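You operate a simulated robot arm through the tools that you are given. There is no shell and no other tool. Be economical: measure what you need, move in short steps, check, and stop when the job is done.

The job below is to be done with a simulated two-armed robot. You get a single attempt, and the scene is never put back.

Task
Cap the green jar, shut the wooden box, lock the frame and put the pale block back.
Fine: bar slid tight before the lever; the block beside the dark one.
Where things are to end (x, y in the base frame): pale block within 50 mm of [430, -160].

It is judged by the outcome, as a careful person would: the job done as asked, and still so three seconds after it is handed in. It fails if anything else is knocked over, pushed out of place, dropped, spilled or broken. Lids that push on must go on centred and level and be pressed home; caps that screw on are set level and turned clockwise until they are tight.

Robot
Two 7-joint arms with two-finger parallel grippers on one trunk, on a base that drives. Base frame: it is fixed to the floor where the robot stands at the start and does not move with it; the origin is under the middle of the robot, x ahead of it, y to its left, z up; the surface under the hand at the start is at about z = 800. Lengths are in mm, angles in rad, forces in N, time in s.
The left shoulder is at the start at [70, 134, 1176], the right one opposite. With the tool pointing down near the work surface each hand reaches from about 100 to 640 mm from the robot's upright axis, wherever it stands, measured 20 degrees to its own side. Places, roughly: beige tile (9x9x2 cm) [400, 300, 800]; box lid [700, -100, 800]; grey tile (9x9x2 cm) [300, 300, 800]; pale block (6x6x4 cm) [600, 0, 800]; short black lever [400, 100, 900]; sliding bar [400, 200, 800]. Payload 1.57 kg a hand.
The TCP of each hand is the grasp point between the finger pads, 30 mm short of the fingertips. In the tool frame z runs along the fingers and y along their closing line. Largest opening 80 mm; finger width 17, thickness 12; the body of the gripper, 40 by 82 mm, starts 80 mm behind the TCP.
Orientation is that of the tool frame in the base frame, as [roll, pitch, yaw] about the fixed x, y, z axes, in that order (R = Rz(yaw) Ry(pitch) Rx(roll)). With the fingers straight down and closing along the base's y, the tool's x points along the base's -x, its y along +y and its z along -z.

Tools
- The arms move only by the tool step_arm. It takes "left_motion", "right_motion" or both (then of equal length, played together; a hand with none holds still); each is a list of rows, each a list of 7 numbers: the shift along the tool's x, y, z in units of 20 mm (1.0 is 20 mm), then the turn, a rotation vector about the tool's x, y, z in units of 6 degrees (1.0 is 6 degrees), then the finger opening in mm, from 0 to 80. In form: [[tx, ty, tz, ax, ay, az, claw], ...]. A call has 1 to 20 rows; each row shifts and turns the commanded pose from where the row before left it, along the tool's axes as they then stand. A call with a number of a shift or a turn outside -1 to 1 is refused whole. Rows are played at 5 a second. More than 50 mm and 0.15 rad between two rows, or a gripper value outside its range, and nothing of the call is played. A pose out of reach is approached as far as the arm can. The call stops where the force on the tool passes 40 N (or 10 N more than at its start, if that is more) or the arm is blocked; 0.2 s more then pass. Each finger travels about 153 mm/s and halts on what it meets, pressing with about 42 N; the grip force reading is that of the motor and also rises with nothing between the fingers. The clock runs only during rows and for 0.2 s after the last one: add rows that do not move to give the fingers time. It gives the time, the measured TCP pose, the force on the tool (base axes), the opening and the grip force at its end, in the units of the frame above (readings bear some noise), with the torque about the TCP (base axes, N m) and any sound that the robot's microphone picked up.
- Cameras (640 x 400 px; columns grow to the right, rows downward): "scene" is now at [132.8, 16.5, 1393.2]; the picture's right is [0.20, -0.98, 0.00], its down [-0.66, -0.14, -0.74] and it looks along [0.72, 0.15, -0.68] (base axes); focal length 258 px, centre (320, 200). "left" rides on the left gripper at [72, 7, -122] in its tool frame; the picture's right is [-0.09, 1.00, 0.00], its down [-0.84, -0.08, -0.54] and it looks along [-0.54, -0.05, 0.84] (tool axes); focal length 238 px, centre (320, 200). "right" rides on the right gripper at [72, -7, -122] in its tool frame; the picture's right is [0.09, 1.00, 0.00], its down [-0.84, 0.08, -0.54] and it looks along [-0.54, 0.05, 0.84] (tool axes); focal length 238 px, centre (320, 200).
- capture(camera): a new picture of that camera. It takes no simulated time.
- lift_body(by): slides the trunk up (or, below 0, down) by that many mm; the arms and the scene camera ride with it, the base frame stays. It gives what a move gives, with no picture.
- roll_base(legs): drives the robot by 1 to 6 legs, each [ahead, left, turn to the left] in mm, mm and rad, along the robot's own axes; the way and the turn of a leg run together, so that a leg with both is an arc; at most 1500 mm and 3.142 rad a leg. The arms and the cameras ride along, it lands a little off, and it stops where it bumps. It gives what a move gives.
- head_to(pan, tilt): turns the head with the scene camera to pan (to the left, within 1.501 rad either way) and tilt (down, from -0.506 to 1.204), counted from straight ahead of the robot. It gives what a move gives.
- probe_pixels(camera, pixels): for up to 12 pixels [column, row] of the newest picture of that camera ("zoom" is the newest enlarged one), the place [x, y, z] in the base frame of the surface seen there, good to about 2 mm. It takes no simulated time.
- close_up(camera, box): a new picture of the part [left, top, right, bottom] of that camera's present view, enlarged. It takes no simulated time.
- job_done(): hands the job in; it is judged then, once.

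Work in short steps. Measure before you move; look again where a grasp or a placing could have gone wrong, and mend it. You have 80 turns and 70 pictures in all, those below and enlarged ones among them. Open the grippers and draw the arms clear of the work before you hand the job in, unless the task says otherwise; then end with one line.

The tools are called after ">>>" as name(argument=value, ...) on one line, values as JSON. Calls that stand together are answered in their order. step_arm: Moves the arms, as the interface text tells. Its arguments: {"type":"object","properties":{"left_motion":{"type":"array","items":{"type":"array","items":{"type":"number"}}},"right_motion":{"type":"array","items":{"type":"array","items":{"type":"number"}}}},"required":[]} The other tools are called the same way: lift_body (by) slides the trunk up or down; roll_base (legs) drives the base; head_to (pan, tilt) turns the head that bears the scene camera; capture (camera) takes a picture; probe_pixels (camera, pixels) gives the place of the surface under pixels of a picture; close_up (camera, box) takes an enlarged picture of a part of a camera's view; job_done () hands the job in.

At the start:

```text
time_s: 0.0
left_tcp_pos: [424.2, 156.1, 1160.6]
left_tcp_rot: [-3.138, 0.001, -3.139]
left_ft_force: [0.1, 0.1, 0.1]
left_torque: [-0.01, 0.03, -0.03]
left_opening: 79.9
left_grasp_force: 0.0
right_tcp_pos: [382.9, -172.7, 1140.6]
right_tcp_rot: [-3.14, 0.0, 3.141]
right_ft_force: [0.0, 0.3, 0.3]
right_torque: [-0.01, 0.02, 0.03]
right_opening: 80.1
right_grasp_force: 0.0
trunk travel left (down, up): [-750.0, 190.0]
robot x, y, heading: [1.2, 2.4, 0.002]
head pan, tilt: [0.202, 0.742]
```

scene: 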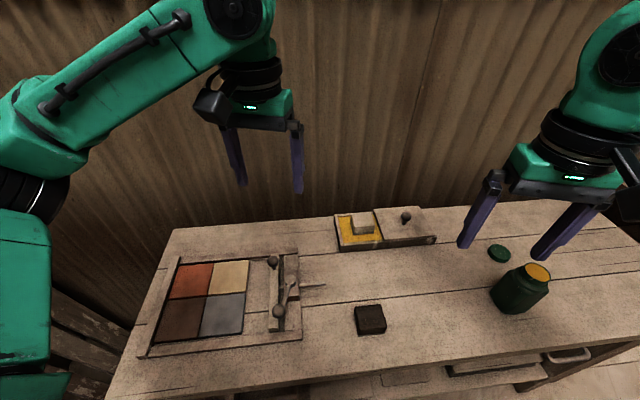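
right: 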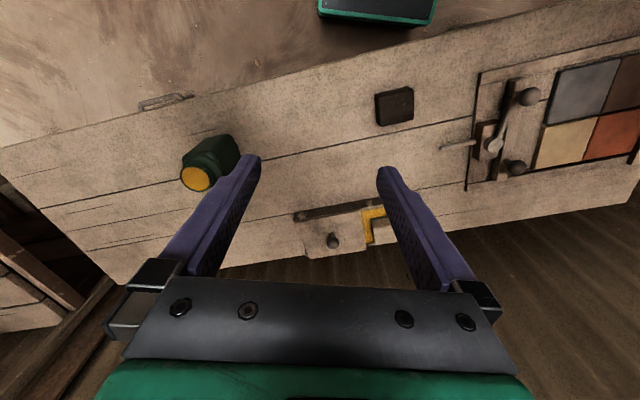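
left: 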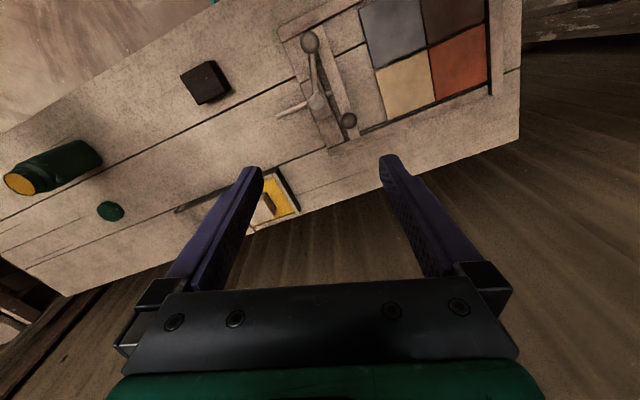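

The scene shows the frame at (230,300), box at (385,228), dark block at (370,319), jar at (520,288) and cap at (499,253). I enlarge each area to measure.

>>> close_up(camera="scene", box=[130, 230, 340, 361])

>>> close_up(camera="scene", box=[320, 190, 480, 290])

>>> probe_pixels(camera="zoom", pixels=[[170, 90], [170, 120], [150, 150], [70, 110], [235, 100], [340, 105], [345, 90], [410, 80], [450, 190], [445, 205], [270, 220], [130, 170]])

```text
3.05 times, centred on (235, 296) of scene
```

zoom: 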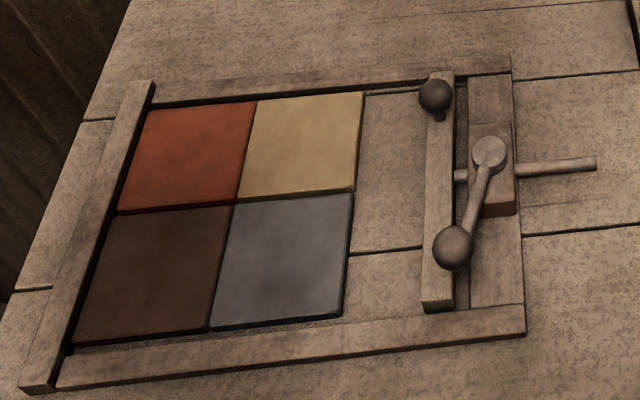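

```text
4.00 times, centred on (400, 240) of scene
```

zoom: 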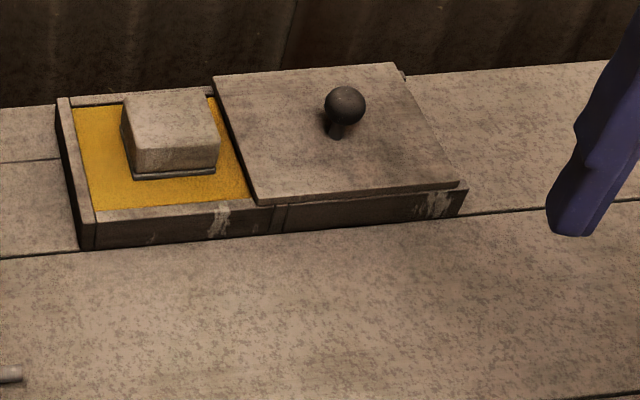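

```text
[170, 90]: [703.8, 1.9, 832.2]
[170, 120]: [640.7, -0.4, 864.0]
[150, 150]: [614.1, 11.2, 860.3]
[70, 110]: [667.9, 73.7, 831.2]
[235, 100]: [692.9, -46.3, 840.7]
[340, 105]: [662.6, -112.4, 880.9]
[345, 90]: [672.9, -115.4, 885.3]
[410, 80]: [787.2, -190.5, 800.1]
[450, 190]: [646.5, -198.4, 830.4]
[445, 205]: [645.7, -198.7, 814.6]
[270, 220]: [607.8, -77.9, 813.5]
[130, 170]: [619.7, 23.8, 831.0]
```

Block sits in the box opening, so it comes out first. More points on the box, then on frame, jar and cap.

>>> probe_pixels(camera="zoom", pixels=[[128, 104], [206, 96], [216, 137], [136, 145], [215, 78], [258, 198], [455, 182], [392, 66], [62, 103], [88, 218], [344, 105], [200, 190]])

>>> probe_pixels(camera="scene", pixels=[[357, 308], [381, 305], [385, 330], [359, 333], [537, 265], [528, 272], [548, 272], [538, 281], [499, 250], [489, 252], [511, 255], [499, 246]])

>>> close_up(camera="scene", box=[240, 240, 340, 352])

>>> close_up(camera="scene", box=[470, 230, 570, 330])

```text
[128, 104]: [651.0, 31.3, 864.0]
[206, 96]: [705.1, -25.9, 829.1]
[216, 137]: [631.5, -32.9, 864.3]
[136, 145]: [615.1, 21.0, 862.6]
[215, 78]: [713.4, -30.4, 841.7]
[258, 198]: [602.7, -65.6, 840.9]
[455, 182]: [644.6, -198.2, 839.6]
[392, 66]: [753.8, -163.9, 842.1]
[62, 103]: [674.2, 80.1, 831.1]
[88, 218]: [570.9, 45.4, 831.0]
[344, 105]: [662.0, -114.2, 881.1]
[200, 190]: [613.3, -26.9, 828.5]
```

```text
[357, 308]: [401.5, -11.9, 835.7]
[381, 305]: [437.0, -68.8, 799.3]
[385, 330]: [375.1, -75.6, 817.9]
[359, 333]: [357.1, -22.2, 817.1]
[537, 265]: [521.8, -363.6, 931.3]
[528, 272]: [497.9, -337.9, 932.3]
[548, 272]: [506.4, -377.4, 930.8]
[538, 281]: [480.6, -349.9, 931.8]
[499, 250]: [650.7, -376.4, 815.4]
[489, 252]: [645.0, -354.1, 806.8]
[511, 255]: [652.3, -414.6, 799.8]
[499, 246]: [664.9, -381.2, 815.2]
```

```text
3.57 times, centred on (290, 296) of scene
```

zoom: 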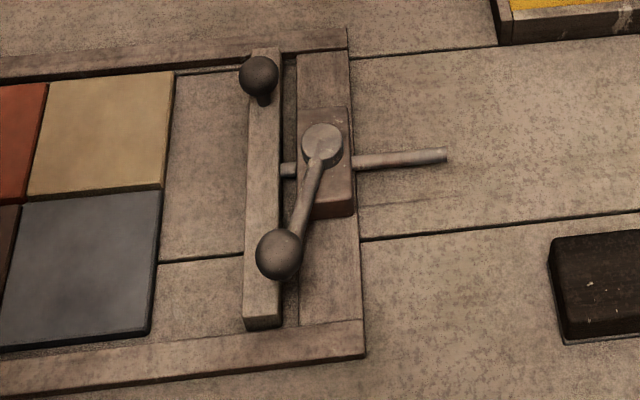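

```text
4.00 times, centred on (520, 280) of scene
```

zoom: 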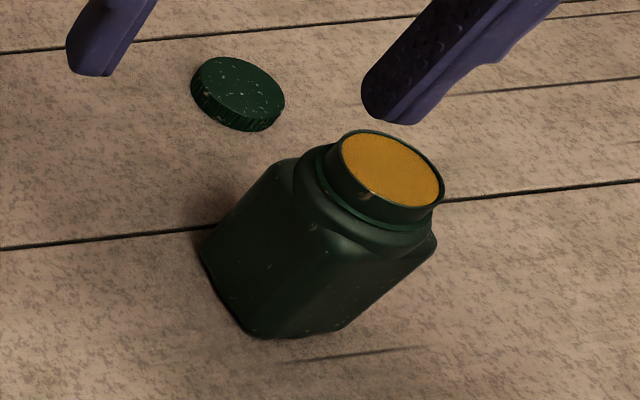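

The jar's neck and cap need accurate centres; I probe the jar zoom, then take a fresh zoom of the frame and probe that.

>>> probe_pixels(camera="zoom", pixels=[[345, 150], [435, 190], [390, 133], [385, 205], [385, 165], [225, 62], [275, 95], [205, 85], [240, 122], [240, 90], [355, 195], [290, 310]])

>>> close_up(camera="scene", box=[240, 240, 340, 352])

>>> probe_pixels(camera="zoom", pixels=[[258, 70], [278, 248], [322, 135], [262, 130], [262, 310], [265, 55], [165, 90], [152, 320], [310, 190], [400, 158], [330, 90], [335, 275]])

>>> probe_pixels(camera="zoom", pixels=[[440, 153], [280, 160], [250, 200], [278, 200], [340, 200], [290, 170], [100, 90], [80, 260], [200, 340], [330, 42], [258, 85], [300, 220]])

```text
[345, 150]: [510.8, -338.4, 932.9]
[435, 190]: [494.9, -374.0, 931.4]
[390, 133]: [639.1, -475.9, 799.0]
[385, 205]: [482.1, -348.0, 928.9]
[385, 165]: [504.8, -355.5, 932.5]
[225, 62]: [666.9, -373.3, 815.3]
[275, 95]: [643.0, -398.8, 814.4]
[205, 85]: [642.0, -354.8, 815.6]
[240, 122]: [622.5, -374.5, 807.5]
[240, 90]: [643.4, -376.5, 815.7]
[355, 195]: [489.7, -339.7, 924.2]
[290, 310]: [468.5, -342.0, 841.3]
```

```text
3.57 times, centred on (290, 296) of scene
```

zoom: 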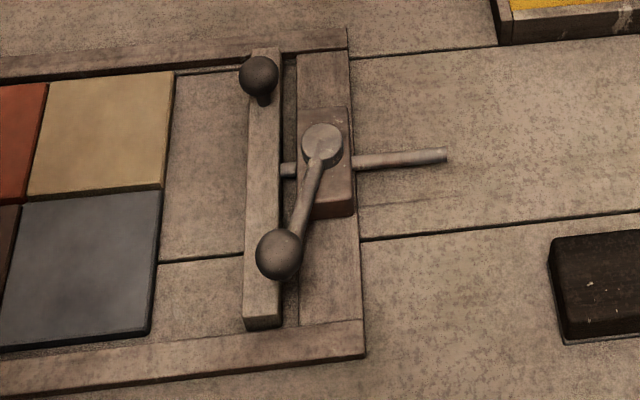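

```text
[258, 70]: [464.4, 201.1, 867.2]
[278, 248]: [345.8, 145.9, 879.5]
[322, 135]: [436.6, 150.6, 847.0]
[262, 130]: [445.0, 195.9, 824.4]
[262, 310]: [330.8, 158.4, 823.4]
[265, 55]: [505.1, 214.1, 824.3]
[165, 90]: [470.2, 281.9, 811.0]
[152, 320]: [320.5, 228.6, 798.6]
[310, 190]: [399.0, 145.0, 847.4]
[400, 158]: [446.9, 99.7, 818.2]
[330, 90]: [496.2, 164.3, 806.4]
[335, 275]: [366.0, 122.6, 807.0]
```

```text
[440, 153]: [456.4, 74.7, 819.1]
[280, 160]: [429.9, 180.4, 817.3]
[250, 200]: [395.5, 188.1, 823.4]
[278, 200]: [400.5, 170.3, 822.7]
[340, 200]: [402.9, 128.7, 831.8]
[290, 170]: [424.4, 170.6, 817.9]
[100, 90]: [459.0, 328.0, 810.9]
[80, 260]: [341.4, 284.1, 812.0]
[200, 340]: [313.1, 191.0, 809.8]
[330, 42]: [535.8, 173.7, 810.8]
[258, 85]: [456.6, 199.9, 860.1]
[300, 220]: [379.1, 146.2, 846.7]
```

Next I check the table's near edge to know how far I can drive ahead, so that block (≈630,0) and cap (≈645,-376) come into easy reach.

>>> probe_pixels(camera="scene", pixels=[[118, 390], [200, 380], [300, 368], [400, 355], [500, 340], [560, 330], [300, 395], [450, 370], [450, 395]])

>>> close_up(camera="right", box=[120, 80, 280, 220])

```text
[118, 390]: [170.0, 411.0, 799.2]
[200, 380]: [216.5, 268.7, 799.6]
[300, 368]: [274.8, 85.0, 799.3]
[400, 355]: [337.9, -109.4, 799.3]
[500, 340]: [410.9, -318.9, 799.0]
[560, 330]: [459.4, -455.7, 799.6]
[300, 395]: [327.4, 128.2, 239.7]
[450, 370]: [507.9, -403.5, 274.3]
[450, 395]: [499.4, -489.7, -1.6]
```

```text
2.86 times, centred on (200, 150) of right
```

zoom: 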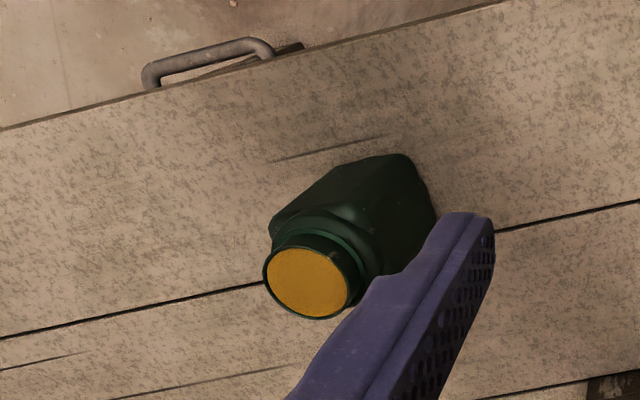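

Table, box and frame are all turned about 0.316 rad (edge (170,411)→(459,-456)). I turn the robot to align with the table and go 130 mm right.

>>> roll_base(legs=[[0, 0, 0.316], [0, -130, 0]])

>>> head_to(pan=0.0, tilt=0.8)

>>> capture(camera="scene")

```text
time_s: 2.3
left_tcp_pos: [394.2, 162.2, 1159.9]
left_tcp_rot: [-3.138, 0.001, -2.82]
left_ft_force: [-0.1, 0.7, 0.1]
left_torque: [0.0, 0.02, -0.01]
left_opening: 80.0
left_grasp_force: 0.0
right_tcp_pos: [459.4, -163.5, 1139.8]
right_tcp_rot: [-3.14, -0.001, -2.821]
right_ft_force: [-0.2, -0.4, 0.2]
right_torque: [0.01, -0.02, 0.02]
right_opening: 80.1
right_grasp_force: 0.0
trunk travel left (down, up): [-750.0, 190.0]
robot x, y, heading: [42.5, -122.2, 0.317]
head pan, tilt: [0.202, 0.742]
```

```text
time_s: 3.0
left_tcp_pos: [395.1, 158.9, 1160.7]
left_tcp_rot: [3.141, 0.0, -2.818]
left_ft_force: [0.0, -0.2, 0.0]
left_torque: [0.03, 0.02, 0.04]
left_opening: 79.7
left_grasp_force: 0.0
right_tcp_pos: [458.8, -166.3, 1139.1]
right_tcp_rot: [3.139, 0.002, -2.823]
right_ft_force: [-0.2, -0.4, 0.5]
right_torque: [0.01, 0.05, 0.05]
right_opening: 79.9
right_grasp_force: 0.0
trunk travel left (down, up): [-750.0, 190.0]
robot x, y, heading: [38.3, -117.3, 0.321]
head pan, tilt: [0.0, 0.799]
```

```text
60 pictures are left
```

scene: 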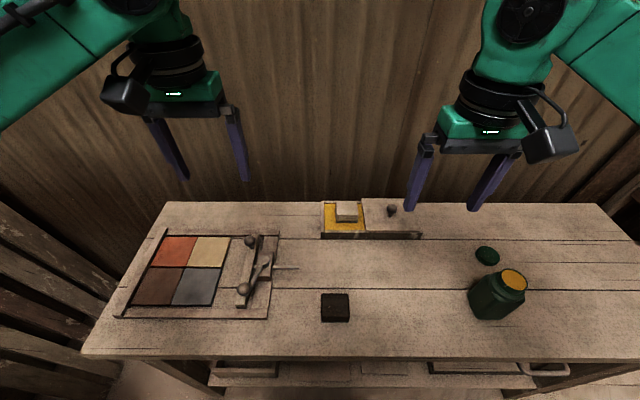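

Aligned now. I enlarge the box and measure the block, knob and opening from here.

>>> close_up(camera="scene", box=[310, 185, 430, 260])

>>> probe_pixels(camera="zoom", pixels=[[145, 90], [245, 90], [155, 160], [245, 160], [200, 120], [430, 130], [440, 115], [440, 150], [70, 100], [70, 280], [285, 245], [590, 240]])

```text
5.33 times, centred on (370, 222) of scene
```

zoom: 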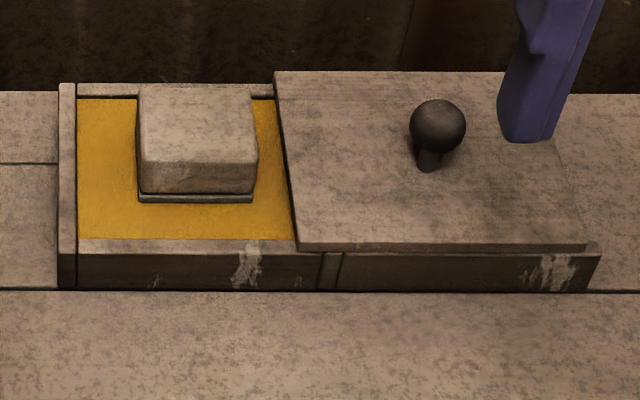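

```text
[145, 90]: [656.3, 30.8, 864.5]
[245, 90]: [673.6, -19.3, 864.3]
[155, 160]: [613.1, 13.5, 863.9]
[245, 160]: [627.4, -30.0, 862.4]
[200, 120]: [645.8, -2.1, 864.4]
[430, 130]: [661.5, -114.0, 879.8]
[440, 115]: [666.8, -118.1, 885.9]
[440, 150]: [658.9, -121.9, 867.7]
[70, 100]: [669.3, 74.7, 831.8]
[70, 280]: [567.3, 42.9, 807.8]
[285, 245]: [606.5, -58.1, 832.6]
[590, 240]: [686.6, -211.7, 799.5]
```

Block centre ≈ table-frame (609,-202), top z 864; lid top is 841, so I'll grip with tips at ~846. Moving right hand above it first.

>>> step_arm(right_motion=[[-0.936, 0.41, 0, 0, 0, 0, 76], [-0.936, 0.41, 0, 0, 0, 0, 76], [-0.936, 0.41, 0, 0, 0, 0, 76], [-0.936, 0.41, 0, 0, 0, 0, 76], [-0.936, 0.41, 0, 0, 0, 0, 76], [-0.936, 0.41, 0, 0, 0, 0, 76], [-0.936, 0.41, 0, 0, 0, 0, 76], [-0.936, 0.41, 0, 0, 0, 0, 76], [-0.936, 0.41, 0, 0, 0, 0, 76], [-0.936, 0.41, 0, 0, 0, 0, 76], [-0.936, 0.41, 0, 0, 0, 0, 76], [-0.936, 0.41, 0, 0, 0, 0, 76], [0, 0, 1, 0, 0, 0, 76], [0, 0, 1, 0, 0, 0, 76], [0, 0, 1, 0, 0, 0, 76], [0, 0, 1, 0, 0, 0, 76], [0, 0, 1, 0, 0, 0, 76], [0, 0, 1, 0, 0, 0, 76], [0, 0, 1, 0, 0, 0, 76], [0, 0, 1, 0, 0, 0, 76]])

>>> capture(camera="right")

```text
time_s: 7.2
left_tcp_pos: [395.5, 159.9, 1159.6]
left_tcp_rot: [-3.139, 0.0, -2.819]
left_ft_force: [-0.2, -0.7, 0.7]
left_torque: [0.0, 0.03, -0.03]
left_opening: 80.2
left_grasp_force: 0.1
right_tcp_pos: [606.0, -22.1, 970.4]
right_tcp_rot: [-3.14, 0.0, -2.822]
right_ft_force: [-0.3, 0.3, 0.6]
right_torque: [0.02, 0.0, -0.03]
right_opening: 76.0
right_grasp_force: 0.0
right hand out of reach, approached as far as the arm can: row 10, 11, 12
trunk travel left (down, up): [-750.0, 190.0]
robot x, y, heading: [38.9, -122.4, 0.317]
head pan, tilt: [0.0, 0.799]
```

```text
58 pictures are left
```

right: 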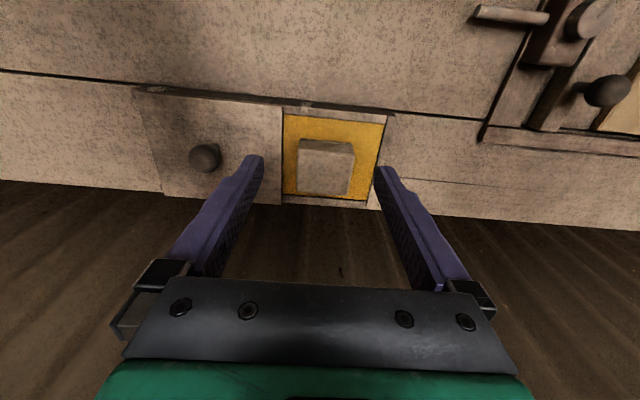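

TCP is table-frame (569,-211), short by 40 mm as the extension was clipped. Extending in the lower position and checking.

>>> step_arm(right_motion=[[0, 0, 1, 0, 0, 0, 76], [0, 0, 1, 0, 0, 0, 76], [-0.7, 0.15, 0, 0, 0, 0, 76], [-0.7, 0.15, 0, 0, 0, 0, 76], [-0.6, 0.15, 0, 0, 0, 0, 76], [0, 0, 0, 0, 0, 0, 76]])

>>> capture(camera="right")

```text
time_s: 8.6
left_tcp_pos: [394.6, 159.5, 1160.7]
left_tcp_rot: [-3.14, 0.0, -2.82]
left_ft_force: [-0.5, -0.2, 0.1]
left_torque: [-0.05, -0.01, -0.02]
left_opening: 79.9
left_grasp_force: 0.0
right_tcp_pos: [626.2, -8.8, 929.9]
right_tcp_rot: [3.141, 0.0, -2.823]
right_ft_force: [0.2, 0.3, 0.2]
right_torque: [0.0, 0.02, -0.02]
right_opening: 76.0
right_grasp_force: 0.0
right hand out of reach, approached as far as the arm can: row 4, 5
trunk travel left (down, up): [-750.0, 190.0]
robot x, y, heading: [38.9, -121.4, 0.319]
head pan, tilt: [0.0, 0.799]
```

```text
57 pictures are left
```

right: 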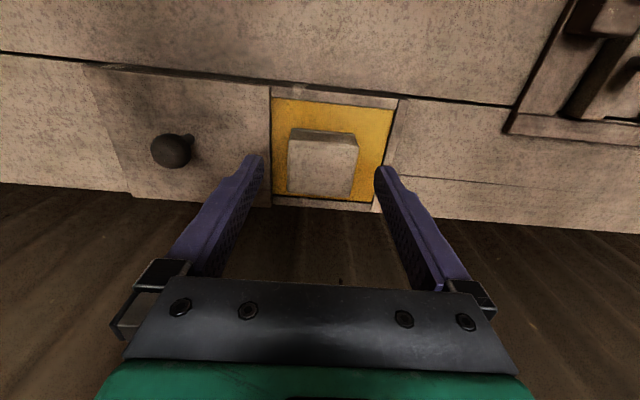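

17 mm short in x'. I look down to judge the clearance between base and table before driving a little closer.

>>> head_to(pan=0.0, tilt=1.2)

>>> capture(camera="scene")

```text
time_s: 9.5
left_tcp_pos: [393.9, 161.5, 1161.6]
left_tcp_rot: [-3.14, 0.0, -2.817]
left_ft_force: [-0.2, -0.8, 0.2]
left_torque: [0.02, -0.02, 0.0]
left_opening: 79.9
left_grasp_force: 0.1
right_tcp_pos: [626.0, -10.3, 930.0]
right_tcp_rot: [-3.14, 0.0, -2.823]
right_ft_force: [0.4, 0.2, 0.1]
right_torque: [0.0, 0.01, -0.01]
right_opening: 76.2
right_grasp_force: 0.0
trunk travel left (down, up): [-750.0, 190.0]
robot x, y, heading: [43.5, -123.0, 0.325]
head pan, tilt: [0.0, 1.201]
```

```text
56 pictures are left
```

scene: 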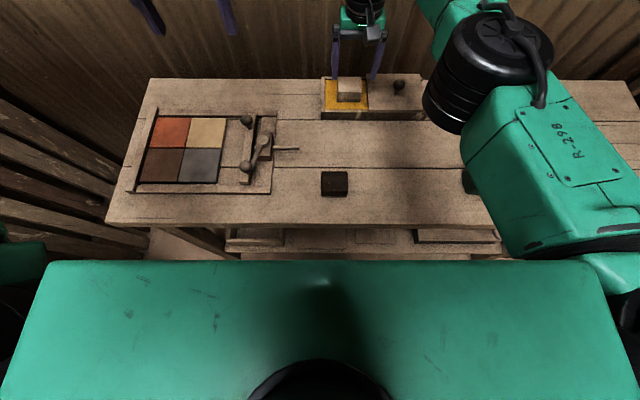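

I probe the trunk's front edge (320,264) and the table edge to get the clearance.

>>> probe_pixels(camera="scene", pixels=[[320, 266], [320, 300], [200, 266], [320, 222], [270, 258], [400, 258]])

```text
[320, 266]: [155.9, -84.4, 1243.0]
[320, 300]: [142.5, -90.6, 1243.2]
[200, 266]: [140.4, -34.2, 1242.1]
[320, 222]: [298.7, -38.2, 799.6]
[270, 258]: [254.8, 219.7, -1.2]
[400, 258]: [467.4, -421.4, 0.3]
```

Trunk front is ~145 mm short of the table edge; I drive 40 mm ahead, with the hand's tips (900) above the block (864).

>>> roll_base(legs=[[40, 0, 0]])

>>> head_to(pan=0.0, tilt=0.85)

```text
time_s: 10.4
left_tcp_pos: [425.6, 172.3, 1163.0]
left_tcp_rot: [-3.14, 0.004, -2.819]
left_ft_force: [-1.1, -0.2, -0.3]
left_torque: [-0.01, -0.02, 0.02]
left_opening: 80.2
left_grasp_force: 0.1
right_tcp_pos: [658.6, 1.4, 933.3]
right_tcp_rot: [3.141, 0.006, -2.822]
right_ft_force: [-1.0, 0.2, 1.0]
right_torque: [0.01, -0.02, -0.04]
right_opening: 76.0
right_grasp_force: 0.1
trunk travel left (down, up): [-750.0, 190.0]
robot x, y, heading: [80.2, -106.9, 0.318]
head pan, tilt: [0.0, 1.201]
```

```text
time_s: 11.2
left_tcp_pos: [432.2, 173.1, 1160.1]
left_tcp_rot: [3.14, -0.003, -2.819]
left_ft_force: [0.6, 0.2, -0.4]
left_torque: [0.02, 0.01, 0.01]
left_opening: 80.0
left_grasp_force: 0.0
right_tcp_pos: [665.2, 3.6, 928.8]
right_tcp_rot: [-3.141, -0.002, -2.823]
right_ft_force: [0.7, -0.5, -0.4]
right_torque: [0.0, 0.01, -0.02]
right_opening: 76.0
right_grasp_force: 0.1
trunk travel left (down, up): [-750.0, 190.0]
robot x, y, heading: [77.2, -108.2, 0.319]
head pan, tilt: [0.0, 0.85]
```

Right TCP is table-frame (633,-205); I shift to (609,-202), come down to z 876, then check before closing.

>>> step_arm(right_motion=[[0.6, 0.07, 0, 0, 0, 0, 76], [0.6, 0.07, 0, 0, 0, 0, 76], [0, 0, 0.9, 0, 0, 0, 76], [0, 0, 0.9, 0, 0, 0, 76], [0, 0, 0.8, 0, 0, 0, 76], [0, 0, 0, 0, 0, 0, 76]])

>>> close_up(camera="scene", box=[300, 130, 460, 230])

>>> capture(camera="right")

```text
time_s: 12.6
left_tcp_pos: [432.2, 172.6, 1160.3]
left_tcp_rot: [-3.14, 0.0, -2.82]
left_ft_force: [-0.3, -0.1, 0.2]
left_torque: [0.03, -0.01, 0.01]
left_opening: 79.9
left_grasp_force: 0.1
right_tcp_pos: [637.7, -3.3, 879.3]
right_tcp_rot: [-3.141, -0.002, -2.823]
right_ft_force: [-1.3, 0.4, 0.3]
right_torque: [0.03, 0.0, -0.01]
right_opening: 75.9
right_grasp_force: 0.0
trunk travel left (down, up): [-750.0, 190.0]
robot x, y, heading: [76.3, -110.0, 0.317]
head pan, tilt: [0.0, 0.85]
```

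```text
4.00 times, centred on (380, 180) of scene
```

zoom: 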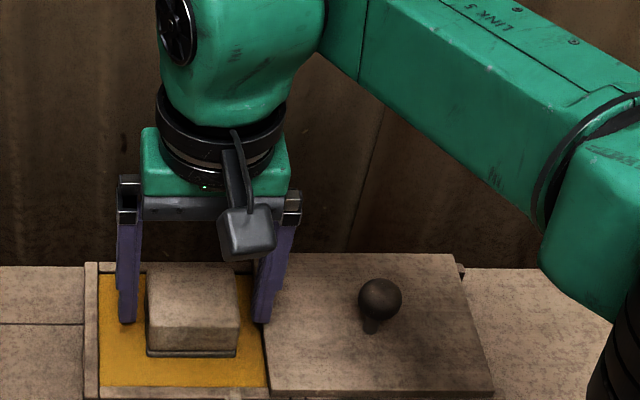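

```text
54 pictures are left
```

right: 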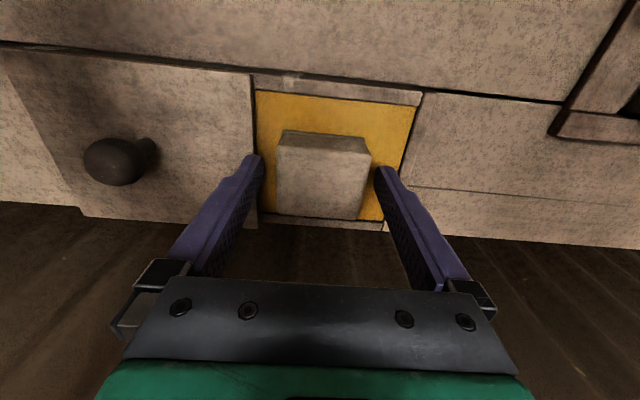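

Fingers straddle the block evenly (block 275–370 px between tips 262 and 375). Closing and lifting a little.

>>> step_arm(right_motion=[[0, 0, 0.15, 0, 0, 0, 76], [0, 0, 0, 0, 0, 0, 55], [0, 0, 0, 0, 0, 0, 50], [0, 0, 0, 0, 0, 0, 50], [0, 0, -0.5, 0, 0, 0, 50], [0, 0, -1, 0, 0, 0, 50], [0, 0, -1, 0, 0, 0, 50], [0, 0, -1, 0, 0, 0, 50]])

>>> capture(camera="right")

```text
time_s: 14.4
left_tcp_pos: [431.0, 173.8, 1161.1]
left_tcp_rot: [-3.14, 0.001, -2.818]
left_ft_force: [-0.1, -0.3, -0.1]
left_torque: [0.01, 0.01, 0.01]
left_opening: 80.1
left_grasp_force: 0.2
right_tcp_pos: [637.7, -3.2, 944.4]
right_tcp_rot: [3.141, 0.0, -2.823]
right_ft_force: [-0.2, 0.7, -0.7]
right_torque: [-0.01, 0.04, 0.01]
right_opening: 59.0
right_grasp_force: 42.0
trunk travel left (down, up): [-750.0, 190.0]
robot x, y, heading: [75.0, -109.0, 0.325]
head pan, tilt: [0.0, 0.85]
```

```text
53 pictures are left
```

right: 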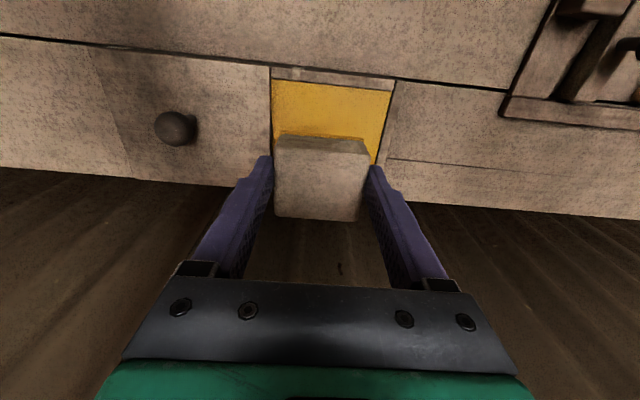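

Block held (59 mm). Carrying it to above (430,-160), i.e. table-frame TCP (355,-287).

>>> step_arm(right_motion=[[0.96, -0.323, 0, 0, 0, 0, 50], [0.96, -0.323, 0, 0, 0, 0, 50], [0.96, -0.323, 0, 0, 0, 0, 50], [0.96, -0.323, 0, 0, 0, 0, 50], [0.96, -0.323, 0, 0, 0, 0, 50], [0.96, -0.323, 0, 0, 0, 0, 50], [0.96, -0.323, 0, 0, 0, 0, 50], [0.96, -0.323, 0, 0, 0, 0, 50], [0.96, -0.323, 0, 0, 0, 0, 50], [0.96, -0.323, 0, 0, 0, 0, 50], [0.96, -0.323, 0, 0, 0, 0, 50], [0.96, -0.323, 0, 0, 0, 0, 50], [0.96, -0.323, 0, 0, 0, 0, 50], [0, 0, 1, 0, 0, 0, 50], [0, 0, 1, 0, 0, 0, 50], [0, 0, 1, 0, 0, 0, 50], [0, 0, 0.5, 0, 0, 0, 50], [0, 0, 0, 0, 0, 0, 50]])

>>> close_up(camera="scene", box=[280, 200, 440, 330])

```text
time_s: 18.2
left_tcp_pos: [431.1, 172.9, 1161.2]
left_tcp_rot: [-3.139, 0.001, -2.82]
left_ft_force: [-0.4, -0.3, -0.1]
left_torque: [-0.01, 0.01, 0.0]
left_opening: 80.0
left_grasp_force: 0.1
right_tcp_pos: [429.0, -162.6, 876.1]
right_tcp_rot: [3.14, -0.002, -2.823]
right_ft_force: [-0.3, -0.2, -0.5]
right_torque: [-0.03, 0.0, 0.0]
right_opening: 59.1
right_grasp_force: 42.0
trunk travel left (down, up): [-750.0, 190.0]
robot x, y, heading: [77.8, -108.5, 0.319]
head pan, tilt: [0.0, 0.85]
```

```text
3.08 times, centred on (360, 265) of scene
```

zoom: 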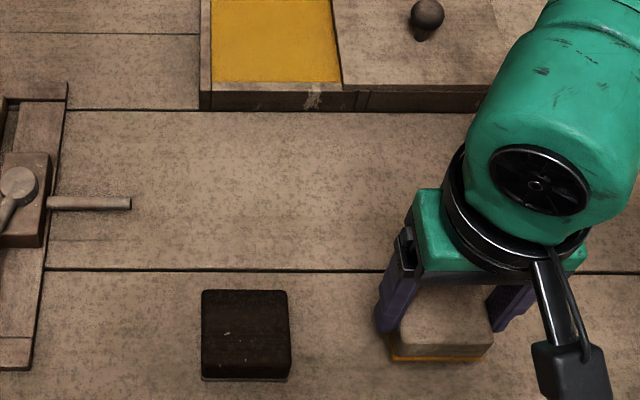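

Now lowering in small steps to touch the table (expected TCP z ≈ 852).

>>> step_arm(right_motion=[[0, 0, 0.5, 0, 0, 0, 50], [0, 0, 0.4, 0, 0, 0, 50], [0, 0, 0.1, 0, 0, 0, 50], [0, 0, 0.1, 0, 0, 0, 50], [0, 0, 0.05, 0, 0, 0, 50], [0, 0, 0, 0, 0, 0, 50]])

>>> close_up(camera="scene", box=[330, 250, 450, 330])

```text
time_s: 19.6
left_tcp_pos: [431.6, 172.3, 1161.6]
left_tcp_rot: [-3.14, 0.0, -2.818]
left_ft_force: [0.0, 0.5, 0.6]
left_torque: [-0.02, 0.0, 0.01]
left_opening: 80.0
left_grasp_force: 0.1
right_tcp_pos: [428.2, -160.9, 852.4]
right_tcp_rot: [-3.14, 0.0, -2.821]
right_ft_force: [0.4, 0.6, -1.6]
right_torque: [0.02, -0.01, 0.03]
right_opening: 58.8
right_grasp_force: 41.9
trunk travel left (down, up): [-750.0, 190.0]
robot x, y, heading: [76.8, -105.7, 0.318]
head pan, tilt: [0.0, 0.85]
```

```text
5.00 times, centred on (390, 290) of scene
```

zoom: 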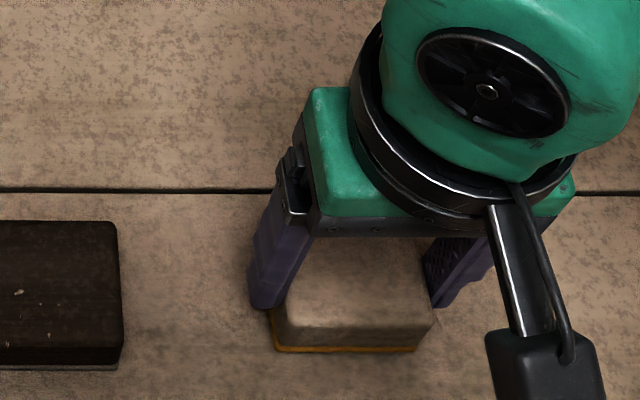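

Force is only −1.6 N, so barely or not touching; I go down 1 mm at a time.

>>> step_arm(right_motion=[[0, 0, 0.06, 0, 0, 0, 50], [0, 0, 0.06, 0, 0, 0, 50], [0, 0, 0, 0, 0, 0, 50]])

```text
time_s: 20.4
left_tcp_pos: [431.8, 172.1, 1160.7]
left_tcp_rot: [-3.139, -0.001, -2.818]
left_ft_force: [0.1, 0.2, -0.1]
left_torque: [0.01, 0.01, -0.02]
left_opening: 79.8
left_grasp_force: 0.0
right_tcp_pos: [429.4, -161.6, 850.2]
right_tcp_rot: [3.141, 0.001, -2.823]
right_ft_force: [0.2, -0.9, -1.0]
right_torque: [0.01, 0.01, 0.02]
right_opening: 59.0
right_grasp_force: 42.2
trunk travel left (down, up): [-750.0, 190.0]
robot x, y, heading: [73.7, -106.9, 0.324]
head pan, tilt: [0.0, 0.85]
```

Still no contact force; a few more millimetres in small steps.

>>> step_arm(right_motion=[[0, 0, 0.06, 0, 0, 0, 50], [0, 0, 0.06, 0, 0, 0, 50], [0, 0, 0.06, 0, 0, 0, 50], [0, 0, 0, 0, 0, 0, 50]])

>>> close_up(camera="scene", box=[330, 250, 450, 330])

>>> probe_pixels(camera="zoom", pixels=[[300, 310], [350, 280], [420, 310], [380, 300], [340, 365], [250, 340]])

```text
time_s: 21.4
left_tcp_pos: [432.6, 171.8, 1160.3]
left_tcp_rot: [-3.141, 0.002, -2.817]
left_ft_force: [0.4, 0.2, 0.1]
left_torque: [0.0, 0.01, 0.0]
left_opening: 80.0
left_grasp_force: 0.1
right_tcp_pos: [429.1, -161.1, 846.7]
right_tcp_rot: [-3.141, 0.0, -2.821]
right_ft_force: [-0.2, 0.7, -0.4]
right_torque: [-0.03, 0.03, 0.02]
right_opening: 58.8
right_grasp_force: 42.1
trunk travel left (down, up): [-750.0, 190.0]
robot x, y, heading: [78.6, -107.6, 0.317]
head pan, tilt: [0.0, 0.85]
```

```text
5.00 times, centred on (390, 290) of scene
```

zoom: 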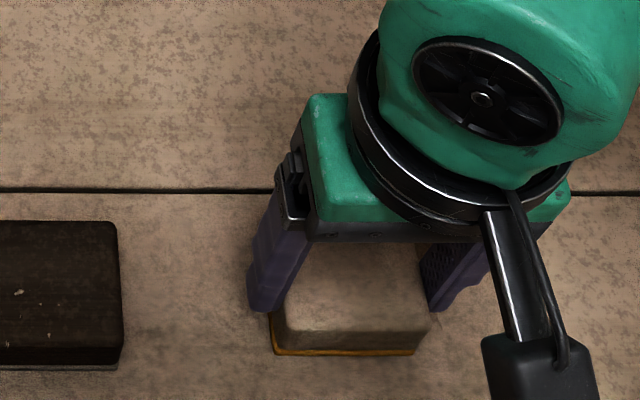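

```text
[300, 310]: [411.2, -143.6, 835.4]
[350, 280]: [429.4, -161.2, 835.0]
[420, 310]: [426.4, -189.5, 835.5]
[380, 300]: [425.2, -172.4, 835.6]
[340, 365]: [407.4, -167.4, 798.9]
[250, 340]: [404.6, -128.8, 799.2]
```

Block top is 835, like the dark block's 836 — practically on the table. Final touch-down.

>>> step_arm(right_motion=[[0, 0, 0.05, 0, 0, 0, 50], [0, 0, 0.05, 0, 0, 0, 50], [0, 0, 0, 0, 0, 0, 50]])

```text
time_s: 22.2
left_tcp_pos: [429.0, 170.9, 1161.7]
left_tcp_rot: [-3.14, 0.002, -2.819]
left_ft_force: [-0.2, -0.2, 0.0]
left_torque: [0.03, -0.03, -0.02]
left_opening: 80.0
left_grasp_force: 0.0
right_tcp_pos: [428.0, -159.9, 845.8]
right_tcp_rot: [-3.141, 0.004, -2.822]
right_ft_force: [3.7, -5.1, 30.2]
right_torque: [-0.41, 0.15, 0.03]
right_opening: 58.8
right_grasp_force: 41.9
trunk travel left (down, up): [-750.0, 190.0]
robot x, y, heading: [76.6, -104.7, 0.32]
head pan, tilt: [0.0, 0.85]
```

Contact (30 N). Easing 0.6 mm, opening and lifting away.

>>> step_arm(right_motion=[[0, 0, -0.04, 0, 0, 0, 50], [0, 0, 0, 0, 0, 0, 66], [0, 0, 0, 0, 0, 0, 74], [0, 0, 0, 0, 0, 0, 74], [0, 0, -1, 0, 0, 0, 74], [0, 0, -1, 0, 0, 0, 74], [0, 0, -1, 0, 0, 0, 74], [0, 0, -1, 0, 0, 0, 74], [0, 0, -1, 0, 0, 0, 74], [0, 0, -1, 0, 0, 0, 74]])

>>> capture(camera="right")

>>> probe_pixels(camera="right", pixels=[[320, 185], [300, 180], [340, 190]])

```text
time_s: 24.4
left_tcp_pos: [431.6, 172.2, 1161.0]
left_tcp_rot: [-3.139, -0.001, -2.819]
left_ft_force: [-0.4, -1.0, -0.5]
left_torque: [-0.02, -0.02, 0.0]
left_opening: 80.3
left_grasp_force: 0.0
right_tcp_pos: [428.7, -161.9, 964.8]
right_tcp_rot: [3.141, -0.001, -2.822]
right_ft_force: [0.6, 1.1, 0.5]
right_torque: [-0.04, 0.01, 0.01]
right_opening: 74.1
right_grasp_force: 0.0
trunk travel left (down, up): [-750.0, 190.0]
robot x, y, heading: [74.9, -109.5, 0.321]
head pan, tilt: [0.0, 0.85]
```

```text
49 pictures are left
```

right: 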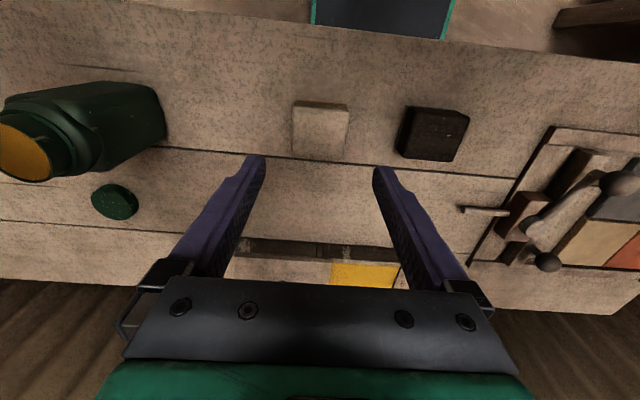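

```text
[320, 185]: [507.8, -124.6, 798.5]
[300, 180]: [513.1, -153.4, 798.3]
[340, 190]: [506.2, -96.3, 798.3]
```

Pale block sits beside the dark one at (320,130). Next the lid knob at table-frame (601,-318), z≈871; moving the right hand over it and partly down.

>>> step_arm(right_motion=[[-0.94, -0.115, 0, 0, 0, 0, 74], [-0.94, -0.115, 0, 0, 0, 0, 74], [-0.94, -0.115, 0, 0, 0, 0, 74], [-0.94, -0.115, 0, 0, 0, 0, 74], [-0.94, -0.115, 0, 0, 0, 0, 74], [-0.94, -0.115, 0, 0, 0, 0, 74], [-0.94, -0.115, 0, 0, 0, 0, 74], [-0.94, -0.115, 0, 0, 0, 0, 74], [-0.94, -0.115, 0, 0, 0, 0, 74], [-0.94, -0.115, 0, 0, 0, 0, 74], [-0.94, -0.115, 0, 0, 0, 0, 74], [-0.94, -0.115, 0, 0, 0, 0, 60], [-0.94, -0.115, 0, 0, 0, 0, 60], [0, 0, 0.8, 0, 0, 0, 60], [0, 0, 0.8, 0, 0, 0, 60], [0, 0, 0, 0, 0, 0, 60]])

>>> capture(camera="right")

>>> close_up(camera="scene", box=[300, 130, 460, 230])

```text
time_s: 27.8
left_tcp_pos: [431.8, 171.5, 1160.3]
left_tcp_rot: [-3.139, 0.001, -2.819]
left_ft_force: [0.0, 0.3, -1.1]
left_torque: [0.02, 0.02, 0.0]
left_opening: 80.1
left_grasp_force: 0.1
right_tcp_pos: [671.1, -112.3, 932.9]
right_tcp_rot: [-3.14, 0.0, -2.824]
right_ft_force: [-0.6, 0.1, 0.3]
right_torque: [0.01, -0.01, -0.02]
right_opening: 59.9
right_grasp_force: 0.1
trunk travel left (down, up): [-750.0, 190.0]
robot x, y, heading: [76.8, -111.3, 0.318]
head pan, tilt: [0.0, 0.85]
```

```text
48 pictures are left
```

right: 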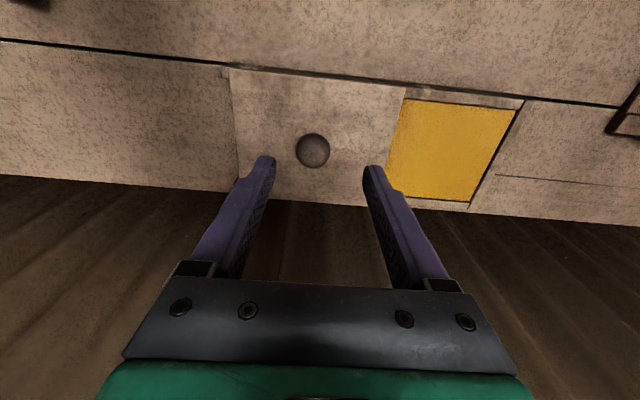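

```text
4.00 times, centred on (380, 180) of scene
```

zoom: 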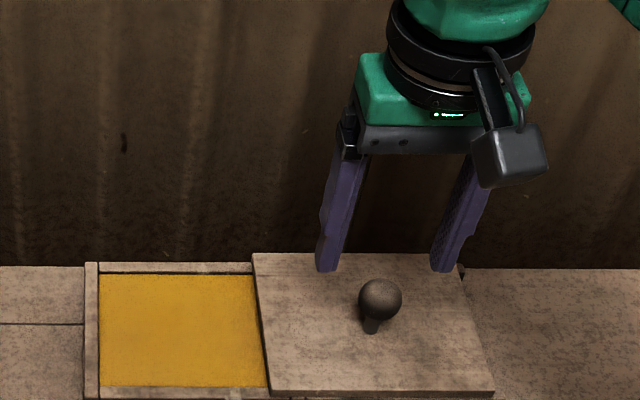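

Knob centred between fingers (313 of 272–366 px). Descending to z≈878 and closing.

>>> step_arm(right_motion=[[0, 0, 0.9, 0, 0, 0, 60], [0, 0, 0.9, 0, 0, 0, 60], [0, 0, 0.9, 0, 0, 0, 60], [0, 0, 0, 0, 0, 0, 60], [0, 0, 0, 0, 0, 0, 35], [0, 0, 0, 0, 0, 0, 18], [0, 0, 0, 0, 0, 0, 18], [0, 0, 0, 0, 0, 0, 18]])

>>> close_up(camera="scene", box=[300, 150, 460, 250])

>>> probe_pixels(camera="zoom", pixels=[[92, 200], [92, 300], [265, 310], [490, 310], [254, 180], [275, 335], [490, 330], [460, 182], [300, 335], [270, 300], [480, 300]])

```text
time_s: 29.6
left_tcp_pos: [431.2, 172.9, 1159.7]
left_tcp_rot: [-3.14, 0.0, -2.82]
left_ft_force: [-0.2, 0.1, 0.6]
left_torque: [0.0, 0.01, -0.01]
left_opening: 79.9
left_grasp_force: 0.0
right_tcp_pos: [670.4, -112.6, 878.2]
right_tcp_rot: [-3.141, 0.001, -2.822]
right_ft_force: [-0.8, 0.4, -1.7]
right_torque: [0.01, -0.06, 0.01]
right_opening: 26.9
right_grasp_force: 37.7
trunk travel left (down, up): [-750.0, 190.0]
robot x, y, heading: [74.6, -108.8, 0.318]
head pan, tilt: [0.0, 0.85]
```

```text
4.00 times, centred on (380, 200) of scene
```

zoom: 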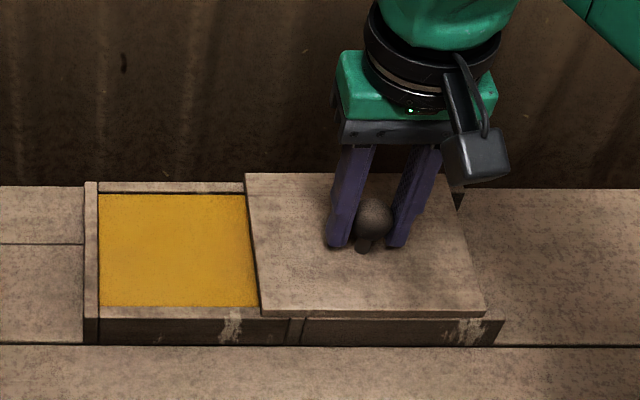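

```text
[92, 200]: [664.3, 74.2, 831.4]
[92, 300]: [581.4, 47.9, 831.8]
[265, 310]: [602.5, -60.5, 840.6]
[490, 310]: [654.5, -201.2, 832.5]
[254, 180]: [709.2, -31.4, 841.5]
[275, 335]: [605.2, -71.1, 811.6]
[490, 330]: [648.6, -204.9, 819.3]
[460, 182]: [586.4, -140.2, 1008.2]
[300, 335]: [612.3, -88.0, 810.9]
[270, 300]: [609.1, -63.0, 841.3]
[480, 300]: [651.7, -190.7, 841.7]
```

Knob gripped (27 mm). The lid's left edge (y'≈-248) has ≈110 mm to go to the box's left end (y'≈-138); sliding 100 mm first.

>>> step_arm(right_motion=[[0, 0.5, 0, 0, 0, 0, 18], [0, 0.5, 0, 0, 0, 0, 18], [0, 0.5, 0, 0, 0, 0, 18], [0, 0.5, 0, 0, 0, 0, 18], [0, 0.5, 0, 0, 0, 0, 18], [0, 0.5, 0, 0, 0, 0, 18], [0, 0.5, 0, 0, 0, 0, 18], [0, 0.5, 0, 0, 0, 0, 18], [0, 0.5, 0, 0, 0, 0, 18], [0, 0.4, 0, 0, 0, 0, 18], [0, 0, 0, 0, 0, 0, 18]])

>>> close_up(camera="scene", box=[300, 150, 460, 250])

```text
time_s: 32.0
left_tcp_pos: [430.9, 173.3, 1159.7]
left_tcp_rot: [-3.141, 0.0, -2.818]
left_ft_force: [-0.4, -0.6, -0.6]
left_torque: [0.0, 0.04, -0.01]
left_opening: 80.0
left_grasp_force: 0.1
right_tcp_pos: [640.3, -18.5, 878.0]
right_tcp_rot: [3.139, 0.003, -2.821]
right_ft_force: [9.3, 3.3, 12.6]
right_torque: [-0.02, 0.03, 0.0]
right_opening: 26.6
right_grasp_force: 37.7
trunk travel left (down, up): [-750.0, 190.0]
robot x, y, heading: [76.4, -109.6, 0.317]
head pan, tilt: [0.0, 0.85]
```

```text
4.00 times, centred on (380, 200) of scene
```

zoom: 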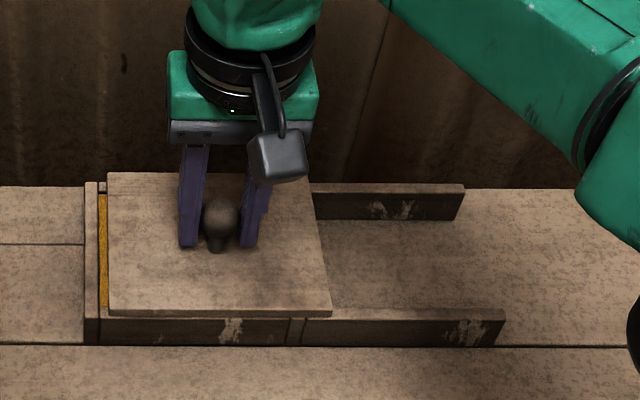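

Gap of ~10 px (~7 mm) of yellow remains. Continuing in small steps, watching the force.

>>> step_arm(right_motion=[[0, 0.15, 0, 0, 0, 0, 18], [0, 0.15, 0, 0, 0, 0, 18], [0, 0.15, 0, 0, 0, 0, 18], [0, 0, 0, 0, 0, 0, 18]])

>>> close_up(camera="scene", box=[300, 150, 460, 250])

>>> probe_pixels(camera="zoom", pixels=[[110, 250], [104, 250], [92, 250], [150, 290], [95, 310]])

```text
time_s: 33.0
left_tcp_pos: [431.6, 172.5, 1161.0]
left_tcp_rot: [-3.141, 0.0, -2.819]
left_ft_force: [0.7, 0.0, -0.1]
left_torque: [-0.02, -0.03, 0.0]
left_opening: 79.8
left_grasp_force: 0.0
right_tcp_pos: [637.8, -10.0, 879.1]
right_tcp_rot: [-3.141, 0.0, -2.822]
right_ft_force: [10.4, 3.1, 13.1]
right_torque: [0.0, -0.1, -0.07]
right_opening: 26.8
right_grasp_force: 37.6
trunk travel left (down, up): [-750.0, 190.0]
robot x, y, heading: [80.0, -108.6, 0.322]
head pan, tilt: [0.0, 0.85]
```

```text
4.00 times, centred on (380, 200) of scene
```

zoom: 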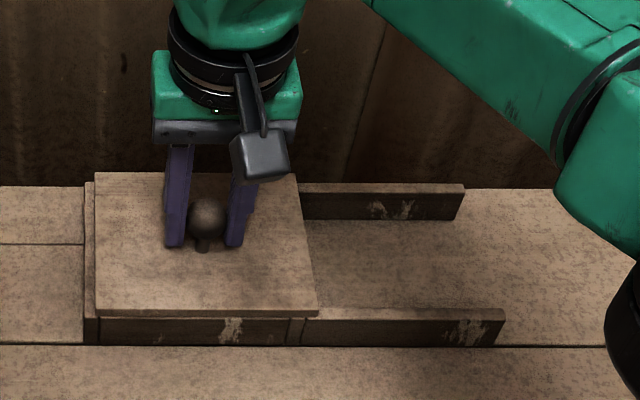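

```text
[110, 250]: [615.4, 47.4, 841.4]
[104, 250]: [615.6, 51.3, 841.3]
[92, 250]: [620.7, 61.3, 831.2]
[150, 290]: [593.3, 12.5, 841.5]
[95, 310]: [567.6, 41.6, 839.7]
```

Lid now laps the left wall, with ~6 mm of wall still showing. Continuing 2 mm at a time until it stops or is flush.

>>> step_arm(right_motion=[[0, 0.1, 0, 0, 0, 0, 18], [0, 0.1, 0, 0, 0, 0, 18], [0, 0.1, 0, 0, 0, 0, 18], [0, 0, 0, 0, 0, 0, 18]])

>>> close_up(camera="scene", box=[300, 150, 460, 250])

```text
time_s: 34.0
left_tcp_pos: [432.5, 173.1, 1161.2]
left_tcp_rot: [-3.141, 0.0, -2.819]
left_ft_force: [-0.1, -0.4, -0.3]
left_torque: [-0.03, 0.0, 0.05]
left_opening: 79.8
left_grasp_force: 0.0
right_tcp_pos: [635.9, -4.7, 878.4]
right_tcp_rot: [3.14, 0.0, -2.822]
right_ft_force: [10.4, 3.1, 15.5]
right_torque: [0.01, 0.09, -0.08]
right_opening: 26.5
right_grasp_force: 37.4
trunk travel left (down, up): [-750.0, 190.0]
robot x, y, heading: [76.9, -110.0, 0.318]
head pan, tilt: [0.0, 0.85]
```

```text
4.00 times, centred on (380, 200) of scene
```

zoom: 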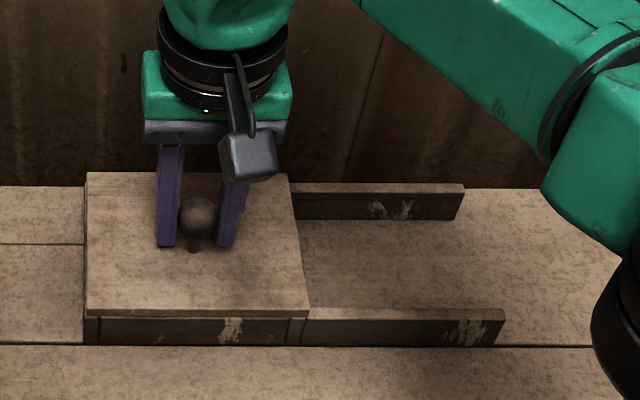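

Lid edge is practically flush with the box's left end (col 86 vs 85). One more tiny nudge to feel for a stop.

>>> step_arm(right_motion=[[0, 0.08, 0, 0, 0, 0, 18], [0, 0, 0, 0, 0, 0, 18]])

>>> close_up(camera="right", box=[160, 30, 480, 230])

```text
time_s: 34.6
left_tcp_pos: [432.3, 172.4, 1159.9]
left_tcp_rot: [-3.14, -0.001, -2.818]
left_ft_force: [0.0, -0.6, -0.5]
left_torque: [0.03, 0.0, -0.03]
left_opening: 79.9
left_grasp_force: 0.1
right_tcp_pos: [634.7, -3.2, 879.4]
right_tcp_rot: [-3.141, 0.0, -2.822]
right_ft_force: [10.8, 3.1, 13.9]
right_torque: [0.11, -0.24, -0.01]
right_opening: 26.8
right_grasp_force: 37.7
trunk travel left (down, up): [-750.0, 190.0]
robot x, y, heading: [79.1, -113.8, 0.316]
head pan, tilt: [0.0, 0.85]
```

```text
2.00 times, centred on (320, 130) of right
```

zoom: 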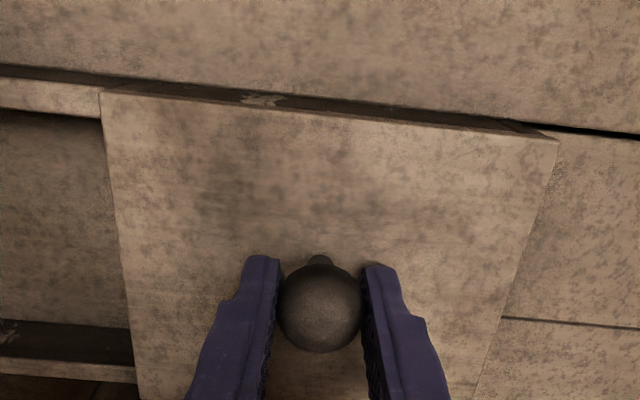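

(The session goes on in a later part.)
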